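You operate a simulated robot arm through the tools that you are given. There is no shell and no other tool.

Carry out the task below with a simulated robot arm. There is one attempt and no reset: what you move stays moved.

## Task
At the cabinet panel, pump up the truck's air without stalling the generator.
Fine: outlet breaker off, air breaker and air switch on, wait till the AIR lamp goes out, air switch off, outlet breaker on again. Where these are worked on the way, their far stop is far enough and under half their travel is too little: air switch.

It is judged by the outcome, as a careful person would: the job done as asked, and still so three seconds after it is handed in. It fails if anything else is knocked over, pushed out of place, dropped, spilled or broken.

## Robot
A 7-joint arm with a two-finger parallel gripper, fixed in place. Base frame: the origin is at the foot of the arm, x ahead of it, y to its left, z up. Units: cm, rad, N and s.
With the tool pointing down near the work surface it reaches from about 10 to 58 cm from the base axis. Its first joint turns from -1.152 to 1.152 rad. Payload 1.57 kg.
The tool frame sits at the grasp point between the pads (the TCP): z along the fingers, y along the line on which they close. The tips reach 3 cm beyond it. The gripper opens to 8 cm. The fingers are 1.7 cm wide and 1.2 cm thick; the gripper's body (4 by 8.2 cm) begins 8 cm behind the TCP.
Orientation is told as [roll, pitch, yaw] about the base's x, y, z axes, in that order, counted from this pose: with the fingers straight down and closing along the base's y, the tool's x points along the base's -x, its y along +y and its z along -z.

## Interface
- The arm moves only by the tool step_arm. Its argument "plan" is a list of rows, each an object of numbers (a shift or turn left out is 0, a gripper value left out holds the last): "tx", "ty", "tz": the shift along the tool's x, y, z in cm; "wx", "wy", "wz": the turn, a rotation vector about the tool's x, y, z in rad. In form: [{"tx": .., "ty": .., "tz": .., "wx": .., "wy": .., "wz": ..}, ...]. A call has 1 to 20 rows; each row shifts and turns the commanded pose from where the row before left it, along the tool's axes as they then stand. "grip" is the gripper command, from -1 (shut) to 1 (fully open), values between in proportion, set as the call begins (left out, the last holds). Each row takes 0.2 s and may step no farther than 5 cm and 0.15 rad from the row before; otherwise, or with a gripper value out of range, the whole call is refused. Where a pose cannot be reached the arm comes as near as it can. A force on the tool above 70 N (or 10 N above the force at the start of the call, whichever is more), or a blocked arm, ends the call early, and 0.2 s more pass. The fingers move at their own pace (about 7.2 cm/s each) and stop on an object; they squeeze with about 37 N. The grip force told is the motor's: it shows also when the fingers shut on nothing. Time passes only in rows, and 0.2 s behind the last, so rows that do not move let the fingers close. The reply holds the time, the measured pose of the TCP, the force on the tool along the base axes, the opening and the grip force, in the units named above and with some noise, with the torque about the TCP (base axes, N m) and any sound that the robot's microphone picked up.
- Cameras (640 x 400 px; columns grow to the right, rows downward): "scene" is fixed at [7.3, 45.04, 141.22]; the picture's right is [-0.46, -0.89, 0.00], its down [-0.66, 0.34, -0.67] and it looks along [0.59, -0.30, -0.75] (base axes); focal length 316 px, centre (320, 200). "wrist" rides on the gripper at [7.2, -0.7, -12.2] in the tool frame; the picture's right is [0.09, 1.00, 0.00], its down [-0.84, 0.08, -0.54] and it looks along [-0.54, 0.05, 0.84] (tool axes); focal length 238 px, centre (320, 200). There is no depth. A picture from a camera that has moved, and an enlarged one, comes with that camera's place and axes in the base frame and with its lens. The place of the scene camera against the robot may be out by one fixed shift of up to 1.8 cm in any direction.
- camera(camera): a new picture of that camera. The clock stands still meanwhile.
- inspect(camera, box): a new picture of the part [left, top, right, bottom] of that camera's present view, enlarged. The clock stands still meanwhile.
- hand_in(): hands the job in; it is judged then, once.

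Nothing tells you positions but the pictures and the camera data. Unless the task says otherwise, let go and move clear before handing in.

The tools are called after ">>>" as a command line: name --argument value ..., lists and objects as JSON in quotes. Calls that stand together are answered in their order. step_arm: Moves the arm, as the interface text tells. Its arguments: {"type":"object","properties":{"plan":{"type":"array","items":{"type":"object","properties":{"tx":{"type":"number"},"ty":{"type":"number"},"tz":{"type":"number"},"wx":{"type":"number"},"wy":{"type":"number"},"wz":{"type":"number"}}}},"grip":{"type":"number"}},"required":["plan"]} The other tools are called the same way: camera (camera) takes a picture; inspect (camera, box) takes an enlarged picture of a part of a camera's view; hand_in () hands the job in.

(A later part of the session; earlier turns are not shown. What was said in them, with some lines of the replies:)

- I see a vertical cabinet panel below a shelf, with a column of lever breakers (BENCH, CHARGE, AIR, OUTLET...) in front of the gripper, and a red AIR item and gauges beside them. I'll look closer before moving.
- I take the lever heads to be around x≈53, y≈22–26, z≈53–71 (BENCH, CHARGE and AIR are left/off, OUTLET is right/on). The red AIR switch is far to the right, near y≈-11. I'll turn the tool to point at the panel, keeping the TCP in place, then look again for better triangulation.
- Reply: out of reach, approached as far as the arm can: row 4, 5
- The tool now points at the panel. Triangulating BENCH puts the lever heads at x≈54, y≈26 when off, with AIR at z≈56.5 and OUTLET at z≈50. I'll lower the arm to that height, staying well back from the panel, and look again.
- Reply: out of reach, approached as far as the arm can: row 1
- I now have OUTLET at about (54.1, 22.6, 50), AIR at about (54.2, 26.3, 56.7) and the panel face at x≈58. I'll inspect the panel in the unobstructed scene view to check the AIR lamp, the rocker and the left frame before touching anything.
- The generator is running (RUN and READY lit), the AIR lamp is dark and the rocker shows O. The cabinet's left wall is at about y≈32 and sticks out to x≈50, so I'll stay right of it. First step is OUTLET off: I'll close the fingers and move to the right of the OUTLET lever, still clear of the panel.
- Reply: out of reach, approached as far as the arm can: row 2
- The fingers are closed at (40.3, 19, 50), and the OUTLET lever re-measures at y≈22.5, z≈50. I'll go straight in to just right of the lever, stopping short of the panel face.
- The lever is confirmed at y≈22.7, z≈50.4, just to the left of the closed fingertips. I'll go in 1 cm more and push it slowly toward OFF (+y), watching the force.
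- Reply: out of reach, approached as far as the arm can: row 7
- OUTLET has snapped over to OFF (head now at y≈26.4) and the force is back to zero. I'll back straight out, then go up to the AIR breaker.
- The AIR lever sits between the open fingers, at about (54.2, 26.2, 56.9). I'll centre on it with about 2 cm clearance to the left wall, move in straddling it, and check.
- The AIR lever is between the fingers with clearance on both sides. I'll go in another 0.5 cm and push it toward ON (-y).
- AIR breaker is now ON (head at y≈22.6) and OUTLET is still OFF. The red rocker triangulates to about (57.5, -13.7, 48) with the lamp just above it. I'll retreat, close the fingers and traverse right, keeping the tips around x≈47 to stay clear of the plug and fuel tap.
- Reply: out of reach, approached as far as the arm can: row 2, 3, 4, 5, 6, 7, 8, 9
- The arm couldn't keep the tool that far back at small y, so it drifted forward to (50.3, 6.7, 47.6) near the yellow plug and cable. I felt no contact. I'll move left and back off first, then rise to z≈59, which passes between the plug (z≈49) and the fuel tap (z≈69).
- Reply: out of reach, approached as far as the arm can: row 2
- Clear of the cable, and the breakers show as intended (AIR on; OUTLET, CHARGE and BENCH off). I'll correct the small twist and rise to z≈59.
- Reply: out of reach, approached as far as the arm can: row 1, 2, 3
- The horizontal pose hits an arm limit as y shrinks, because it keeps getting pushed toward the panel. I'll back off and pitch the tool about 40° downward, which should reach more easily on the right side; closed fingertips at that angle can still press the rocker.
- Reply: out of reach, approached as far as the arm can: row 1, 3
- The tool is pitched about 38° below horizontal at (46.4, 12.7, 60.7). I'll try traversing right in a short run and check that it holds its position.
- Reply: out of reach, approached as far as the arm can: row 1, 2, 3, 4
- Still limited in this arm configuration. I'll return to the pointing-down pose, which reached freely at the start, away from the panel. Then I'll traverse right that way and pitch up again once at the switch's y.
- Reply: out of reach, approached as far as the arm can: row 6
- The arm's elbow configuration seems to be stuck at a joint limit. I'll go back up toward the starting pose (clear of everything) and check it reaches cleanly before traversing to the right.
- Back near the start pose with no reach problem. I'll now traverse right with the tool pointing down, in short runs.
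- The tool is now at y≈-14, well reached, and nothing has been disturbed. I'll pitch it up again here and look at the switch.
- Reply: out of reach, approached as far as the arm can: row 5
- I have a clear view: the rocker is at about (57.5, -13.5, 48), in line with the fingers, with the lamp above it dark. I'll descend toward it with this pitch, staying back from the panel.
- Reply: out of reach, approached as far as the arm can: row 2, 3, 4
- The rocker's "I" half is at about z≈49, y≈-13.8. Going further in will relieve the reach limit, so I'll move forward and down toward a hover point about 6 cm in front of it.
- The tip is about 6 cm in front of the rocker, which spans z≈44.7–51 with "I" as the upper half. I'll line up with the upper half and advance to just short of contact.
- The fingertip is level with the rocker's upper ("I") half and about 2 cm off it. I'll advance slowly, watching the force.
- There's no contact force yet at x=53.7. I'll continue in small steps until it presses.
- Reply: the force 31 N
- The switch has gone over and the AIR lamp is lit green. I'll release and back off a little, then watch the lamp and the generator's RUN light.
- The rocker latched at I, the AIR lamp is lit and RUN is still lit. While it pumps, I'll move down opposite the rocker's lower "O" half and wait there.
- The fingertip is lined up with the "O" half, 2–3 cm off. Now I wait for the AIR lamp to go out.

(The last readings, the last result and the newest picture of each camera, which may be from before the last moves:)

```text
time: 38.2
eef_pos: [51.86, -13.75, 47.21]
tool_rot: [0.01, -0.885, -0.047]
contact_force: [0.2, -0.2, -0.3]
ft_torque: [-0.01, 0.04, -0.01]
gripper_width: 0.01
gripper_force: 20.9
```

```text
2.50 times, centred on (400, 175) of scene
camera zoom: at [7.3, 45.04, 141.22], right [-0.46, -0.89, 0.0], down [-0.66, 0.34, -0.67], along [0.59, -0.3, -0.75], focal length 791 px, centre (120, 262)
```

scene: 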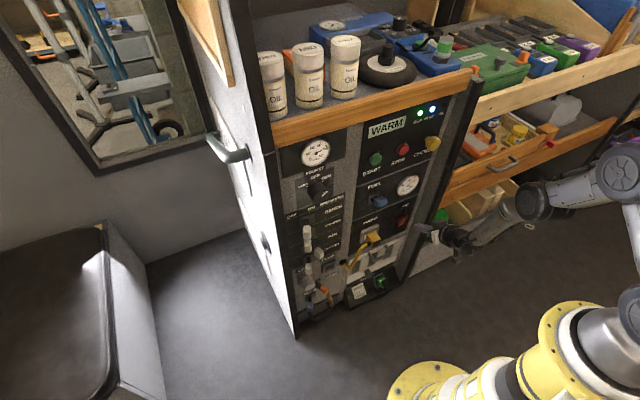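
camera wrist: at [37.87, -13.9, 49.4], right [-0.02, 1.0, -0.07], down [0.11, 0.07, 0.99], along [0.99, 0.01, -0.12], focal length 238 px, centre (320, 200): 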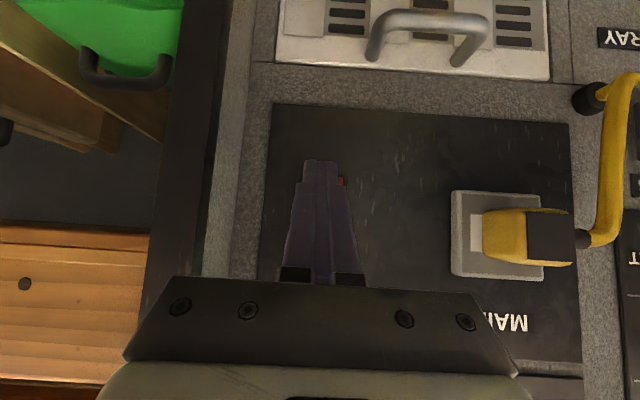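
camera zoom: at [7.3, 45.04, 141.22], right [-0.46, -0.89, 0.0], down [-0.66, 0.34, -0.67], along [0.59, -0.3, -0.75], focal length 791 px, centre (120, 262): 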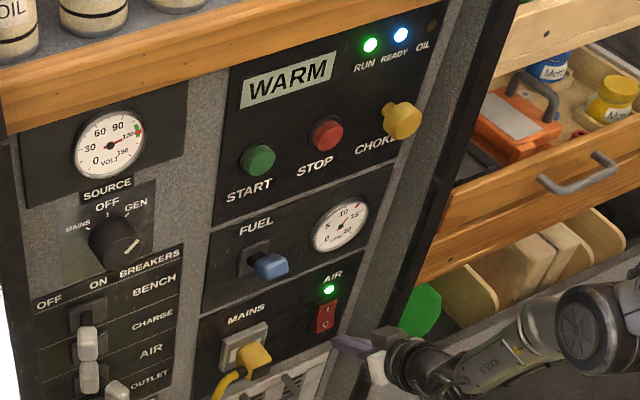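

The lamp is still lit and the generator is still running. I'll keep waiting.

>>> step_arm --plan '[{}, {}, {}, {}, {}, {}, {}, {}, {}, {}, {}, {}, {}, {}, {}, {}, {}, {}, {}, {}]'

>>> inspect --camera "scene" --box '[340, 95, 460, 255]'

```text
time: 42.4
eef_pos: [51.84, -13.73, 47.17]
tool_rot: [0.009, -0.884, -0.05]
contact_force: [-0.2, -0.3, 0.3]
ft_torque: [-0.02, 0.05, 0.0]
gripper_width: 0.04
gripper_force: 21.1
```

```text
2.50 times, centred on (400, 175) of scene
camera zoom: at [7.3, 45.04, 141.22], right [-0.46, -0.89, 0.0], down [-0.66, 0.34, -0.67], along [0.59, -0.3, -0.75], focal length 791 px, centre (120, 262)
```

zoom: 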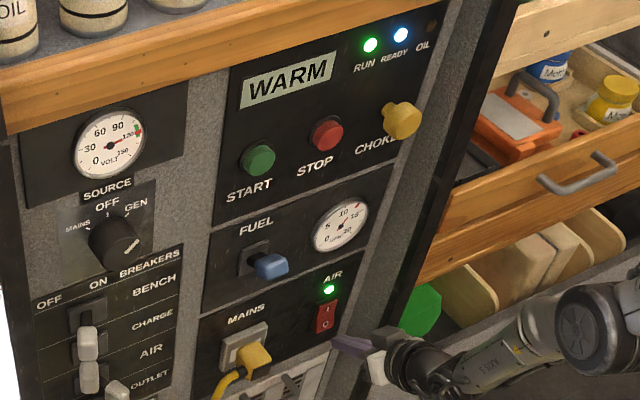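

Still pumping: the lamp is lit and RUN is on. I'll wait longer.

>>> step_arm --plan '[{}, {}, {}, {}, {}, {}, {}, {}, {}, {}, {}, {}, {}, {}, {}, {}, {}, {}, {}, {}]'

>>> inspect --camera "scene" --box '[340, 95, 460, 255]'

```text
time: 46.6
eef_pos: [51.88, -13.7, 47.26]
tool_rot: [0.01, -0.884, -0.049]
contact_force: [0.0, -0.3, -0.2]
ft_torque: [0.01, -0.01, 0.0]
gripper_width: 0.01
gripper_force: 21.4
```

```text
2.50 times, centred on (400, 175) of scene
camera zoom: at [7.3, 45.04, 141.22], right [-0.46, -0.89, 0.0], down [-0.66, 0.34, -0.67], along [0.59, -0.3, -0.75], focal length 791 px, centre (120, 262)
```

zoom: 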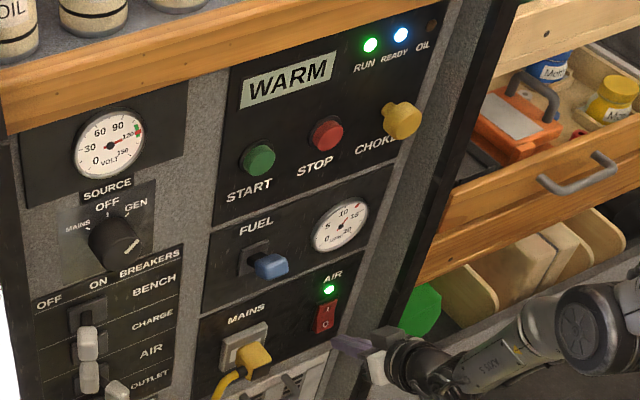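

The lamp is still lit after about 14 s, and everything else is steady. I'll keep waiting.

>>> step_arm --plan '[{}, {}, {}, {}, {}, {}, {}, {}, {}, {}, {}, {}, {}, {}, {}, {}, {}, {}, {}, {}]'

>>> inspect --camera "scene" --box '[340, 95, 460, 255]'

```text
time: 50.8
eef_pos: [51.85, -13.63, 47.18]
tool_rot: [0.009, -0.883, -0.048]
contact_force: [-1.0, -0.4, -1.2]
ft_torque: [0.01, -0.01, 0.0]
gripper_width: 0.02
gripper_force: 21.8
```

```text
2.50 times, centred on (400, 175) of scene
camera zoom: at [7.3, 45.04, 141.22], right [-0.46, -0.89, 0.0], down [-0.66, 0.34, -0.67], along [0.59, -0.3, -0.75], focal length 791 px, centre (120, 262)
```

zoom: 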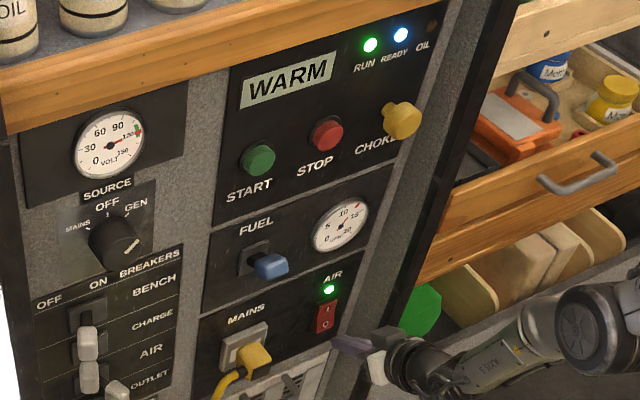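

The lamp is still on at 18 s of pumping. I'll keep waiting in blocks of about 4 s.

>>> step_arm --plan '[{}, {}, {}, {}, {}, {}, {}, {}, {}, {}, {}, {}, {}, {}, {}, {}, {}, {}, {}, {}]'

>>> inspect --camera "scene" --box '[340, 95, 460, 255]'

```text
time: 55.0
eef_pos: [51.94, -13.95, 47.18]
tool_rot: [0.008, -0.883, -0.049]
contact_force: [-0.5, -0.2, 0.3]
ft_torque: [-0.03, 0.0, 0.04]
gripper_width: 0.0
gripper_force: 21.4
```

```text
2.50 times, centred on (400, 175) of scene
camera zoom: at [7.3, 45.04, 141.22], right [-0.46, -0.89, 0.0], down [-0.66, 0.34, -0.67], along [0.59, -0.3, -0.75], focal length 791 px, centre (120, 262)
```

zoom: 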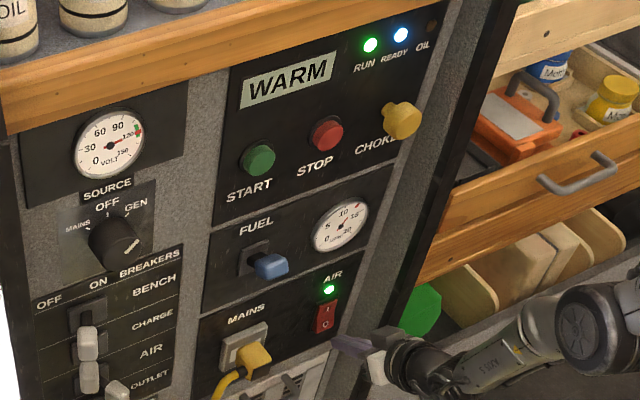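

Same view, lamp lit and generator running. I'll keep waiting.

>>> step_arm --plan '[{}, {}, {}, {}, {}, {}, {}, {}, {}, {}, {}, {}, {}, {}, {}, {}, {}, {}, {}, {}]'

>>> inspect --camera "scene" --box '[380, 190, 460, 260]'

>>> step_arm --plan '[{}, {}, {}, {}, {}, {}, {}, {}, {}, {}, {}, {}, {}, {}, {}, {}, {}, {}, {}, {}]'

>>> inspect --camera "scene" --box '[340, 95, 460, 255]'

```text
time: 59.2
eef_pos: [51.87, -13.81, 47.29]
tool_rot: [0.008, -0.883, -0.048]
contact_force: [0.6, 0.7, -0.8]
ft_torque: [0.0, -0.03, -0.02]
gripper_width: 0.0
gripper_force: 20.7
```

```text
5.71 times, centred on (420, 225) of scene
camera zoom: at [7.3, 45.04, 141.22], right [-0.46, -0.89, 0.0], down [-0.66, 0.34, -0.67], along [0.59, -0.3, -0.75], focal length 1807 px, centre (-251, 57)
```

zoom: 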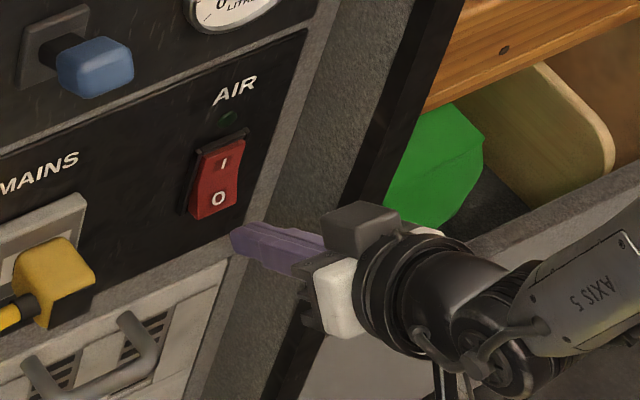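

```text
time: 63.4
eef_pos: [51.92, -13.77, 47.31]
tool_rot: [0.01, -0.883, -0.049]
contact_force: [-0.4, -0.6, 0.9]
ft_torque: [0.02, -0.03, 0.02]
gripper_width: 0.04
gripper_force: 20.9
```

```text
2.50 times, centred on (400, 175) of scene
camera zoom: at [7.3, 45.04, 141.22], right [-0.46, -0.89, 0.0], down [-0.66, 0.34, -0.67], along [0.59, -0.3, -0.75], focal length 791 px, centre (120, 262)
```

zoom: 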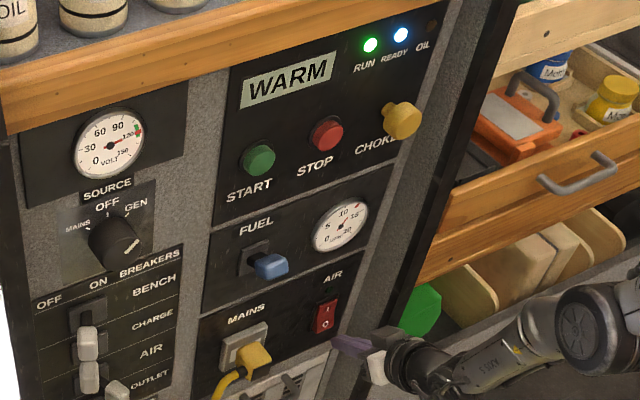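

The AIR lamp has gone out and stays out, with the generator still running. Now I'll press the "O" half to switch the air off.

>>> step_arm --plan '[{"tx": -0.253, "tz": 0.31}, {"tx": -0.253, "tz": 0.31}, {"tx": -0.253, "tz": 0.31}, {"tx": -0.253, "tz": 0.31}, {"tx": -0.19, "tz": 0.232}, {"tx": -0.19, "tz": 0.232}]'

>>> inspect --camera "scene" --box '[380, 190, 460, 260]'

```text
time: 64.8
eef_pos: [54.16, -13.72, 47.42]
tool_rot: [0.008, -0.886, -0.048]
contact_force: [0.4, -0.4, 0.0]
ft_torque: [0.01, 0.0, 0.0]
gripper_width: 0.0
gripper_force: 21.3
```

```text
5.71 times, centred on (420, 225) of scene
camera zoom: at [7.3, 45.04, 141.22], right [-0.46, -0.89, 0.0], down [-0.66, 0.34, -0.67], along [0.59, -0.3, -0.75], focal length 1807 px, centre (-251, 57)
```

zoom: 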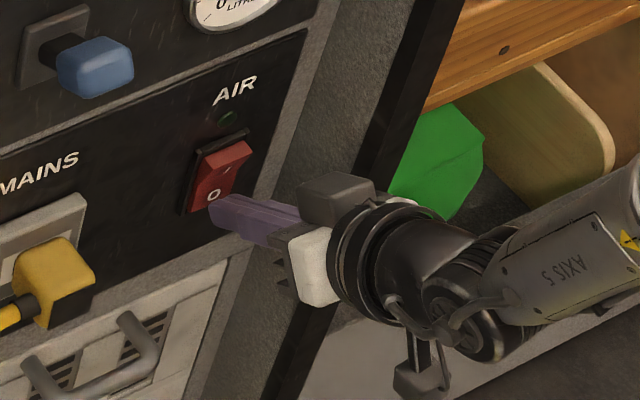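

The rocker has flipped back (upper half standing out again, as at the start) and the force is zero. I'll back off and compare it with its original look.

>>> step_arm --plan '[{"tx": 0.45, "tz": -0.55}, {"tx": 0.9, "tz": -1.2}, {"tx": 0.9, "tz": -1.2}]'

>>> inspect --camera "scene" --box '[340, 170, 430, 260]'

>>> inspect --camera "scene" --box '[280, 95, 460, 275]'

```text
time: 65.6
eef_pos: [50.28, -13.61, 47.47]
tool_rot: [0.01, -0.883, -0.049]
contact_force: [0.0, -1.6, 0.7]
ft_torque: [-0.02, 0.01, 0.01]
gripper_width: 0.01
gripper_force: 21.3
```

```text
4.44 times, centred on (385, 215) of scene
camera zoom: at [7.3, 45.04, 141.22], right [-0.46, -0.89, 0.0], down [-0.66, 0.34, -0.67], along [0.59, -0.3, -0.75], focal length 1405 px, centre (31, 133)
```

zoom: 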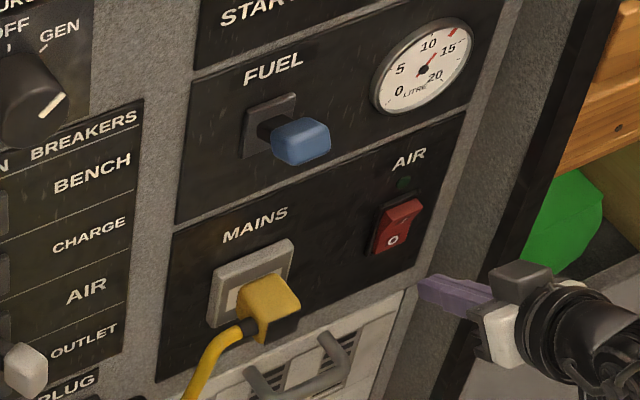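

```text
2.22 times, centred on (370, 185) of scene
camera zoom: at [7.3, 45.04, 141.22], right [-0.46, -0.89, 0.0], down [-0.66, 0.34, -0.67], along [0.59, -0.3, -0.75], focal length 703 px, centre (209, 233)
```

zoom: 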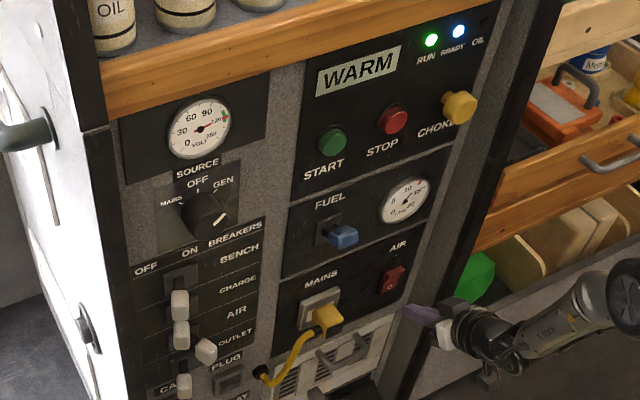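

The rocker looks exactly as it did at the start, the lamp is out and the generator is running. Last step is OUTLET back on, so I'll retrace: back and up, then pitch down, then traverse left.

>>> step_arm --plan '[{"tx": 0.3, "tz": -2.5}, {"tx": -1.3, "tz": -3.5}, {"tx": -1.5, "tz": -3.5}, {"tx": -2.5, "tz": -2.2}]'

>>> step_arm --plan '[{"tx": -2.7, "tz": -2.2}, {"tx": -2.7, "tz": -2.2}, {"tx": -2.7, "tz": -2.2}]'

```text
time: 66.6
eef_pos: [44.76, -14.06, 58.86]
tool_rot: [0.024, -0.882, -0.058]
contact_force: [0.3, 0.9, -0.5]
ft_torque: [0.02, -0.03, 0.0]
gripper_width: 0.02
gripper_force: 21.4
out of reach, approached as far as the arm can: row 4
```

```text
time: 67.4
eef_pos: [44.88, -14.09, 69.1]
tool_rot: [0.01, -0.883, -0.05]
contact_force: [0.5, 0.0, 0.6]
ft_torque: [-0.02, 0.01, 0.0]
gripper_width: 0.0
gripper_force: 21.2
```

Now at (44.9, -14.1, 69.1). I'll finish backing up and pitch the tool down.

>>> step_arm --plan '[{"tx": -1.0, "tz": -2.5}, {"tx": -1.0, "tz": -2.5}, {"tx": -0.9, "tz": -2.5}, {"wy": 0.14}, {"wy": 0.14}, {"wy": 0.14}, {"wy": 0.14}, {"wy": 0.14}, {"wy": 0.14}]'

>>> camera --camera "scene"

```text
time: 69.4
eef_pos: [42.07, -13.41, 76.64]
tool_rot: [0.045, -0.212, -0.039]
contact_force: [-0.1, -0.3, 0.6]
ft_torque: [-0.03, 0.02, 0.03]
gripper_width: 0.0
gripper_force: 21.4
out of reach, approached as far as the arm can: row 8, 9
```

```text
taken
```

scene: 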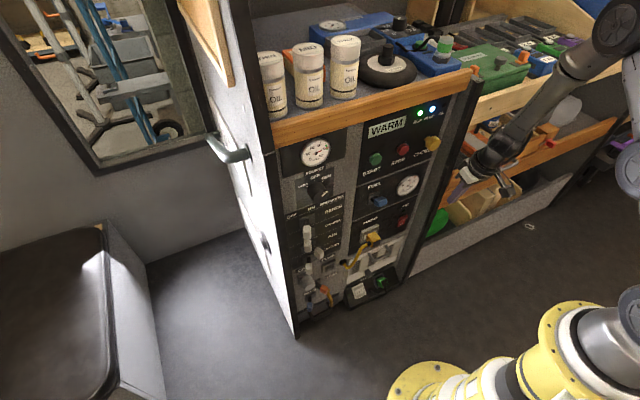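

The panel still looks right. I'll finish straightening the tool to point down, then traverse left in short runs.

>>> step_arm --plan '[{"wy": 0.07, "wx": 0.02, "wz": -0.02}, {"wy": 0.07, "wx": 0.02, "wz": -0.02}, {"wy": 0.07}]'

>>> step_arm --plan '[{"ty": 4, "tx": 0.5}, {"ty": 4, "tx": 0.5}, {"ty": 4}, {"ty": 4}]'

```text
time: 70.2
eef_pos: [42.35, -13.2, 76.87]
tool_rot: [-0.004, -0.008, 0.003]
contact_force: [-0.2, 0.1, -0.4]
ft_torque: [0.0, 0.0, -0.01]
gripper_width: 0.0
gripper_force: 21.6
```

```text
time: 71.2
eef_pos: [41.46, 2.58, 76.95]
tool_rot: [-0.003, -0.008, 0.001]
contact_force: [-0.3, -0.2, 0.4]
ft_torque: [0.0, 0.0, 0.0]
gripper_width: 0.03
gripper_force: 21.6
```

The traverse is tracking well. I'll continue to y≈22.

>>> step_arm --plan '[{"ty": 4}, {"ty": 4}, {"ty": 4}, {"ty": 4}, {"ty": 3.4}]'

>>> step_arm --plan '[{"wy": -0.1428}, {"wy": -0.1428}, {"wy": -0.1428}, {"wy": -0.1428}, {"wy": -0.1428}, {"wy": -0.1428}]'

```text
time: 72.4
eef_pos: [41.02, 22.03, 76.77]
tool_rot: [-0.003, -0.008, 0.002]
contact_force: [-1.2, 0.2, 0.2]
ft_torque: [-0.02, 0.01, -0.03]
gripper_width: 0.02
gripper_force: 21.6
```

```text
time: 73.8
eef_pos: [41.06, 22.05, 76.77]
tool_rot: [-0.004, -0.868, 0.005]
contact_force: [-1.4, -0.7, 0.8]
ft_torque: [-0.01, -0.02, 0.03]
gripper_width: 0.0
gripper_force: 20.5
```

At (41, 22, 76.8) and partly pitched, all in reach. I'll finish pitching to horizontal while going down, as before.

>>> step_arm --plan '[{"wy": -0.14}, {"wy": -0.14}, {"wy": -0.14}, {"wy": -0.14}, {"wy": -0.143}]'

>>> step_arm --plan '[{"tx": 3, "tz": -0.5}, {"tx": 4, "tz": -0.5}, {"tx": 4}, {"tx": 4}]'

>>> camera --camera "wrist"

```text
time: 75.0
eef_pos: [41.87, 23.02, 76.85]
tool_rot: [-1.362, -1.562, 1.362]
contact_force: [0.1, -0.2, -0.3]
ft_torque: [0.03, -0.02, 0.0]
gripper_width: 0.0
gripper_force: 21.3
out of reach, approached as far as the arm can: row 5
```

```text
time: 76.0
eef_pos: [40.96, 23.11, 61.93]
tool_rot: [-0.74, -1.568, 0.742]
contact_force: [0.1, 0.4, 0.0]
ft_torque: [-0.02, 0.0, -0.01]
gripper_width: 0.01
gripper_force: 21.0
out of reach, approached as far as the arm can: row 1
```

```text
taken
camera wrist: at [28.78, 22.34, 54.83], right [0.0, 1.0, -0.09], down [-0.54, 0.08, 0.84], along [0.84, 0.05, 0.54], focal length 238 px, centre (320, 200)
```

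wrist: 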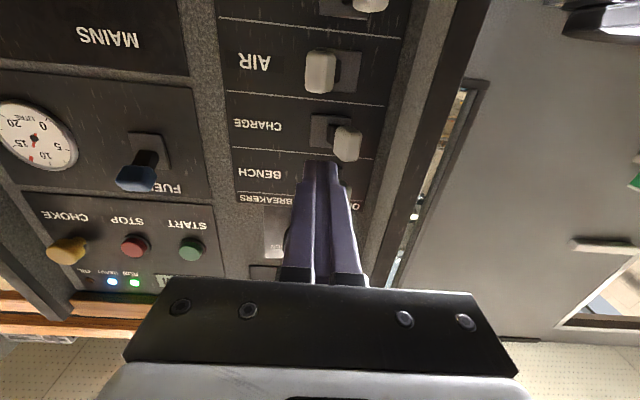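

Horizontal again, at (41, 23.1, 61.9). I'll open the fingers to about 6 cm and move down and in to a standoff in front of the OUTLET lever.

>>> step_arm --plan '[{"tx": 2.5, "tz": 1.1, "ty": 0.5}, {"tx": 3, "tz": 1.1, "ty": 0.5}, {"tx": 3, "tz": 1.1, "ty": 0.5}, {"tx": 3, "tz": 1.1, "ty": 0.5}]' --grip 0.5

>>> camera --camera "wrist"

```text
time: 77.0
eef_pos: [45.17, 25.3, 50.48]
tool_rot: [-0.695, -1.568, 0.7]
contact_force: [0.6, -0.1, 0.4]
ft_torque: [0.0, 0.0, -0.05]
gripper_width: 5.97
gripper_force: 0.1
```

```text
taken
camera wrist: at [32.99, 24.47, 43.46], right [0.0, 1.0, -0.09], down [-0.54, 0.08, 0.84], along [0.84, 0.05, 0.54], focal length 238 px, centre (320, 200)
```

wrist: 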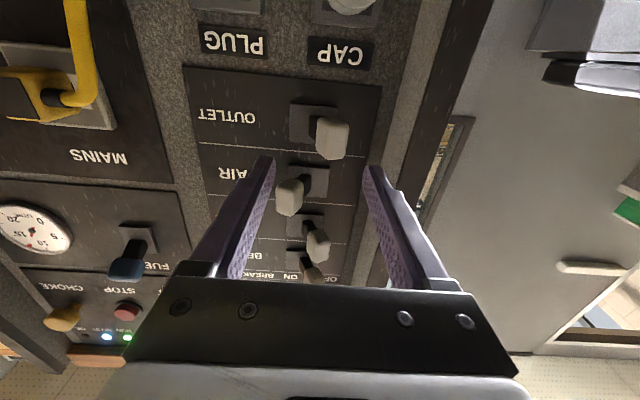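

OUTLET lever measures (54.2, 26.1, 50.3), centred between the open fingers. I'll move in straddling it.

>>> step_arm --plan '[{"tz": 2}, {"tz": 2}, {"tz": 1.5}, {"tz": 1.2}]'

>>> camera --camera "wrist"

```text
time: 78.0
eef_pos: [51.91, 25.02, 51.1]
tool_rot: [-0.62, -1.565, 0.621]
contact_force: [-0.1, -0.3, -0.3]
ft_torque: [0.04, -0.02, -0.01]
gripper_width: 5.99
gripper_force: 0.1
out of reach, approached as far as the arm can: row 3, 4
```

```text
taken
camera wrist: at [39.59, 24.26, 43.93], right [0.0, 1.0, -0.09], down [-0.54, 0.08, 0.84], along [0.84, 0.05, 0.54], focal length 238 px, centre (320, 200)
```

wrist: 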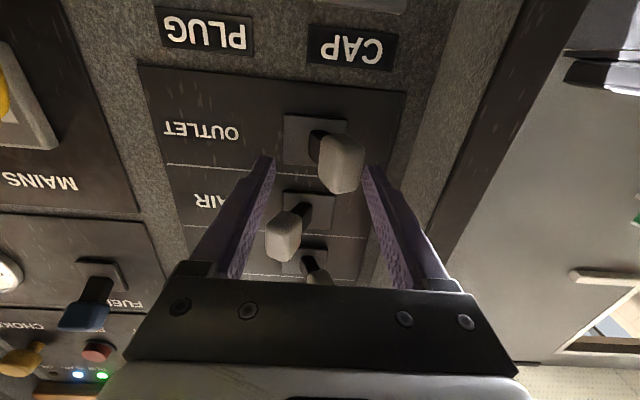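

The OUTLET lever is between the fingers and AIR is clear above. I'll push it toward ON (-y) with the left finger.

>>> step_arm --plan '[{"ty": -0.6, "tx": 0.1}, {"ty": -0.6, "tx": 0.1}, {"ty": -0.6, "tx": 0.1}, {"ty": -0.6, "tx": 0.1}, {"ty": -0.6}, {"ty": -0.6}]'

>>> camera --camera "wrist"

```text
time: 79.4
eef_pos: [51.68, 21.31, 50.71]
tool_rot: [-0.769, -1.565, 0.773]
contact_force: [0.6, 0.4, 0.2]
ft_torque: [0.02, 0.04, 0.03]
gripper_width: 6.0
gripper_force: 0.1
```

```text
taken
camera wrist: at [39.51, 20.56, 43.52], right [0.0, 1.0, -0.1], down [-0.54, 0.08, 0.84], along [0.84, 0.05, 0.54], focal length 238 px, centre (320, 200)
```

wrist: 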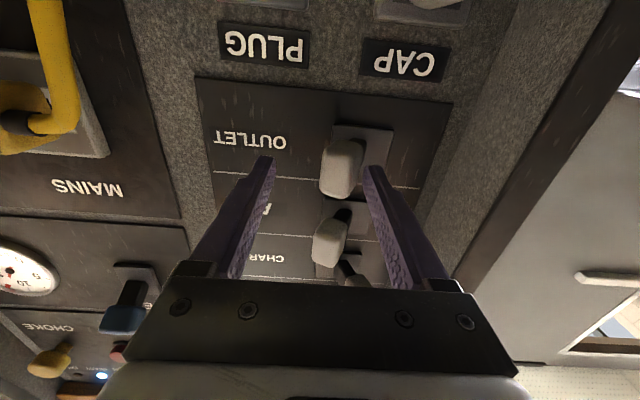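

OUTLET has snapped over to ON (head at y≈22.6). I'll give the finger a little clearance, back straight out and check the whole panel.

>>> step_arm --plan '[{"ty": 0.4}, {"tz": -2}, {"tz": -3}, {"tz": -2}, {}]'

>>> camera --camera "scene"

>>> inspect --camera "scene" --box '[280, 95, 460, 275]'

>>> inspect --camera "scene" --box '[280, 190, 370, 280]'

>>> camera --camera "wrist"

```text
time: 80.6
eef_pos: [44.87, 21.79, 50.62]
tool_rot: [-0.697, -1.566, 0.7]
contact_force: [-0.5, 0.0, -0.1]
ft_torque: [-0.01, -0.01, -0.03]
gripper_width: 6.03
gripper_force: 0.0
```

```text
taken
```

scene: 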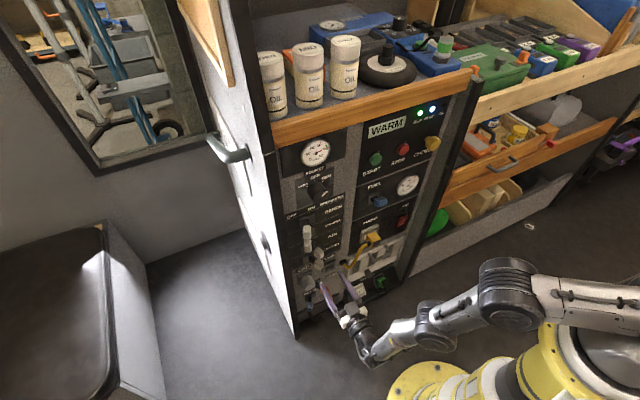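

```text
2.22 times, centred on (370, 185) of scene
camera zoom: at [7.29, 45.04, 141.22], right [-0.46, -0.89, 0.0], down [-0.66, 0.34, -0.67], along [0.59, -0.3, -0.75], focal length 703 px, centre (209, 233)
```

zoom: 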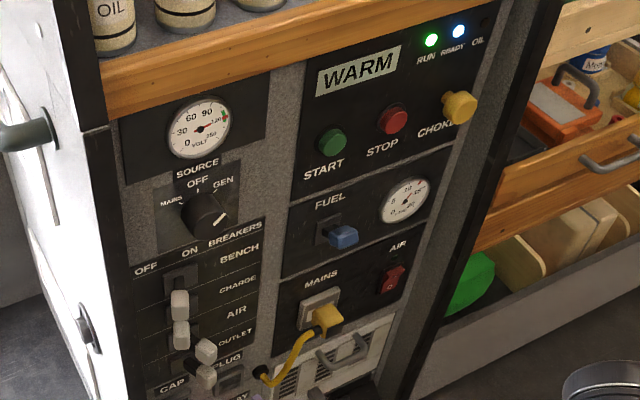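

```text
4.44 times, centred on (325, 235) of scene
camera zoom: at [7.29, 45.04, 141.22], right [-0.46, -0.89, 0.0], down [-0.66, 0.34, -0.67], along [0.59, -0.3, -0.75], focal length 1405 px, centre (298, 44)
```

zoom: 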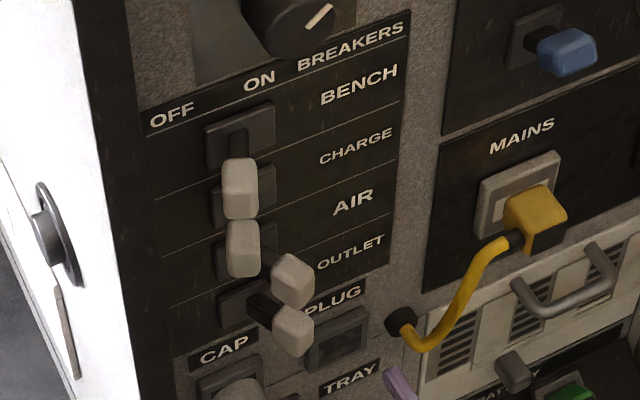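

```text
taken
camera wrist: at [32.65, 21.07, 43.55], right [0.0, 1.0, -0.1], down [-0.54, 0.08, 0.84], along [0.84, 0.05, 0.54], focal length 238 px, centre (320, 200)
```

wrist: 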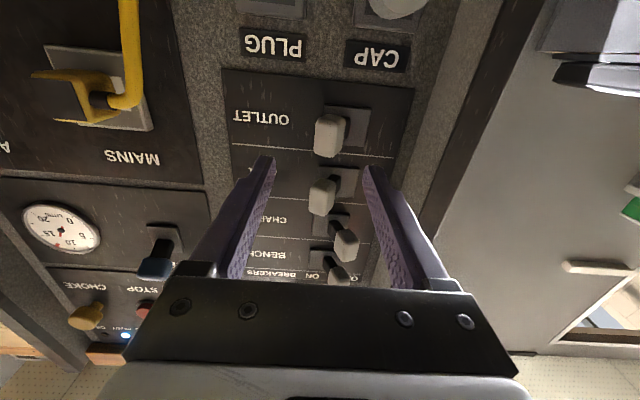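

OUTLET is back on in its original position, AIR breaker is on and its switch off, the lamp is out and RUN and READY are lit. I'll wait a couple of seconds clear of the panel to confirm it stays steady.

>>> step_arm --plan '[{"tz": -1}, {}, {}, {}, {}, {}, {}, {}, {}, {}, {}, {}, {}, {}, {}, {}]'

>>> inspect --camera "scene" --box '[280, 95, 460, 275]'

```text
time: 84.0
eef_pos: [43.95, 21.66, 50.8]
tool_rot: [-0.711, -1.565, 0.713]
contact_force: [0.1, -0.2, -1.1]
ft_torque: [-0.01, 0.03, -0.01]
gripper_width: 6.01
gripper_force: 0.1
```

```text
2.22 times, centred on (370, 185) of scene
camera zoom: at [7.3, 45.04, 141.22], right [-0.46, -0.89, 0.0], down [-0.66, 0.34, -0.67], along [0.59, -0.3, -0.75], focal length 703 px, centre (209, 233)
```

zoom: 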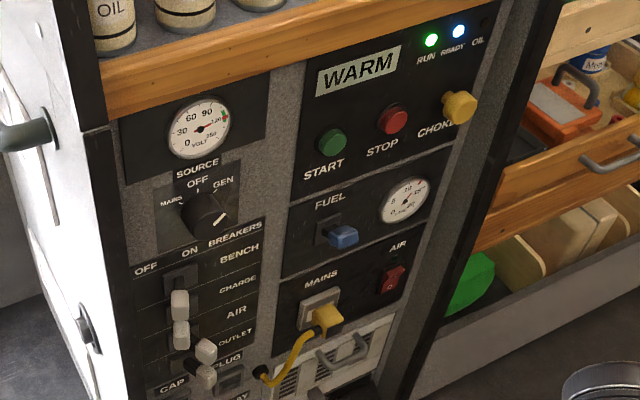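

Everything is steady: the generator is running, the air is pumped (lamp out), the air switch is off, the outlet breaker is on again, and the arm is clear. I'm handing in.

>>> hand_in

```text
The job is handed in.
```

The truck's air is pumped up and the generator never stalled. RUN and READY stayed lit every time I checked, including a look about 4 seconds after the outlet breaker went back on, just before I handed in.

- **Sequence:** I turned the outlet breaker off, then the air breaker and air switch on. The AIR lamp went out after roughly 25 seconds. I then turned the air switch off and the outlet breaker back on.
- **Final state:** the outlet and air breakers are on, the air switch is off, and the AIR lamp is out. I left the air breaker on because the steps didn't say to turn it off.
- **Close call:** on the first move across to the air switch, a reach limit pushed the arm forward close to the yellow mains plug and cable. I saw no contact force and nothing looked moved afterwards. I backed away and took a safer route.
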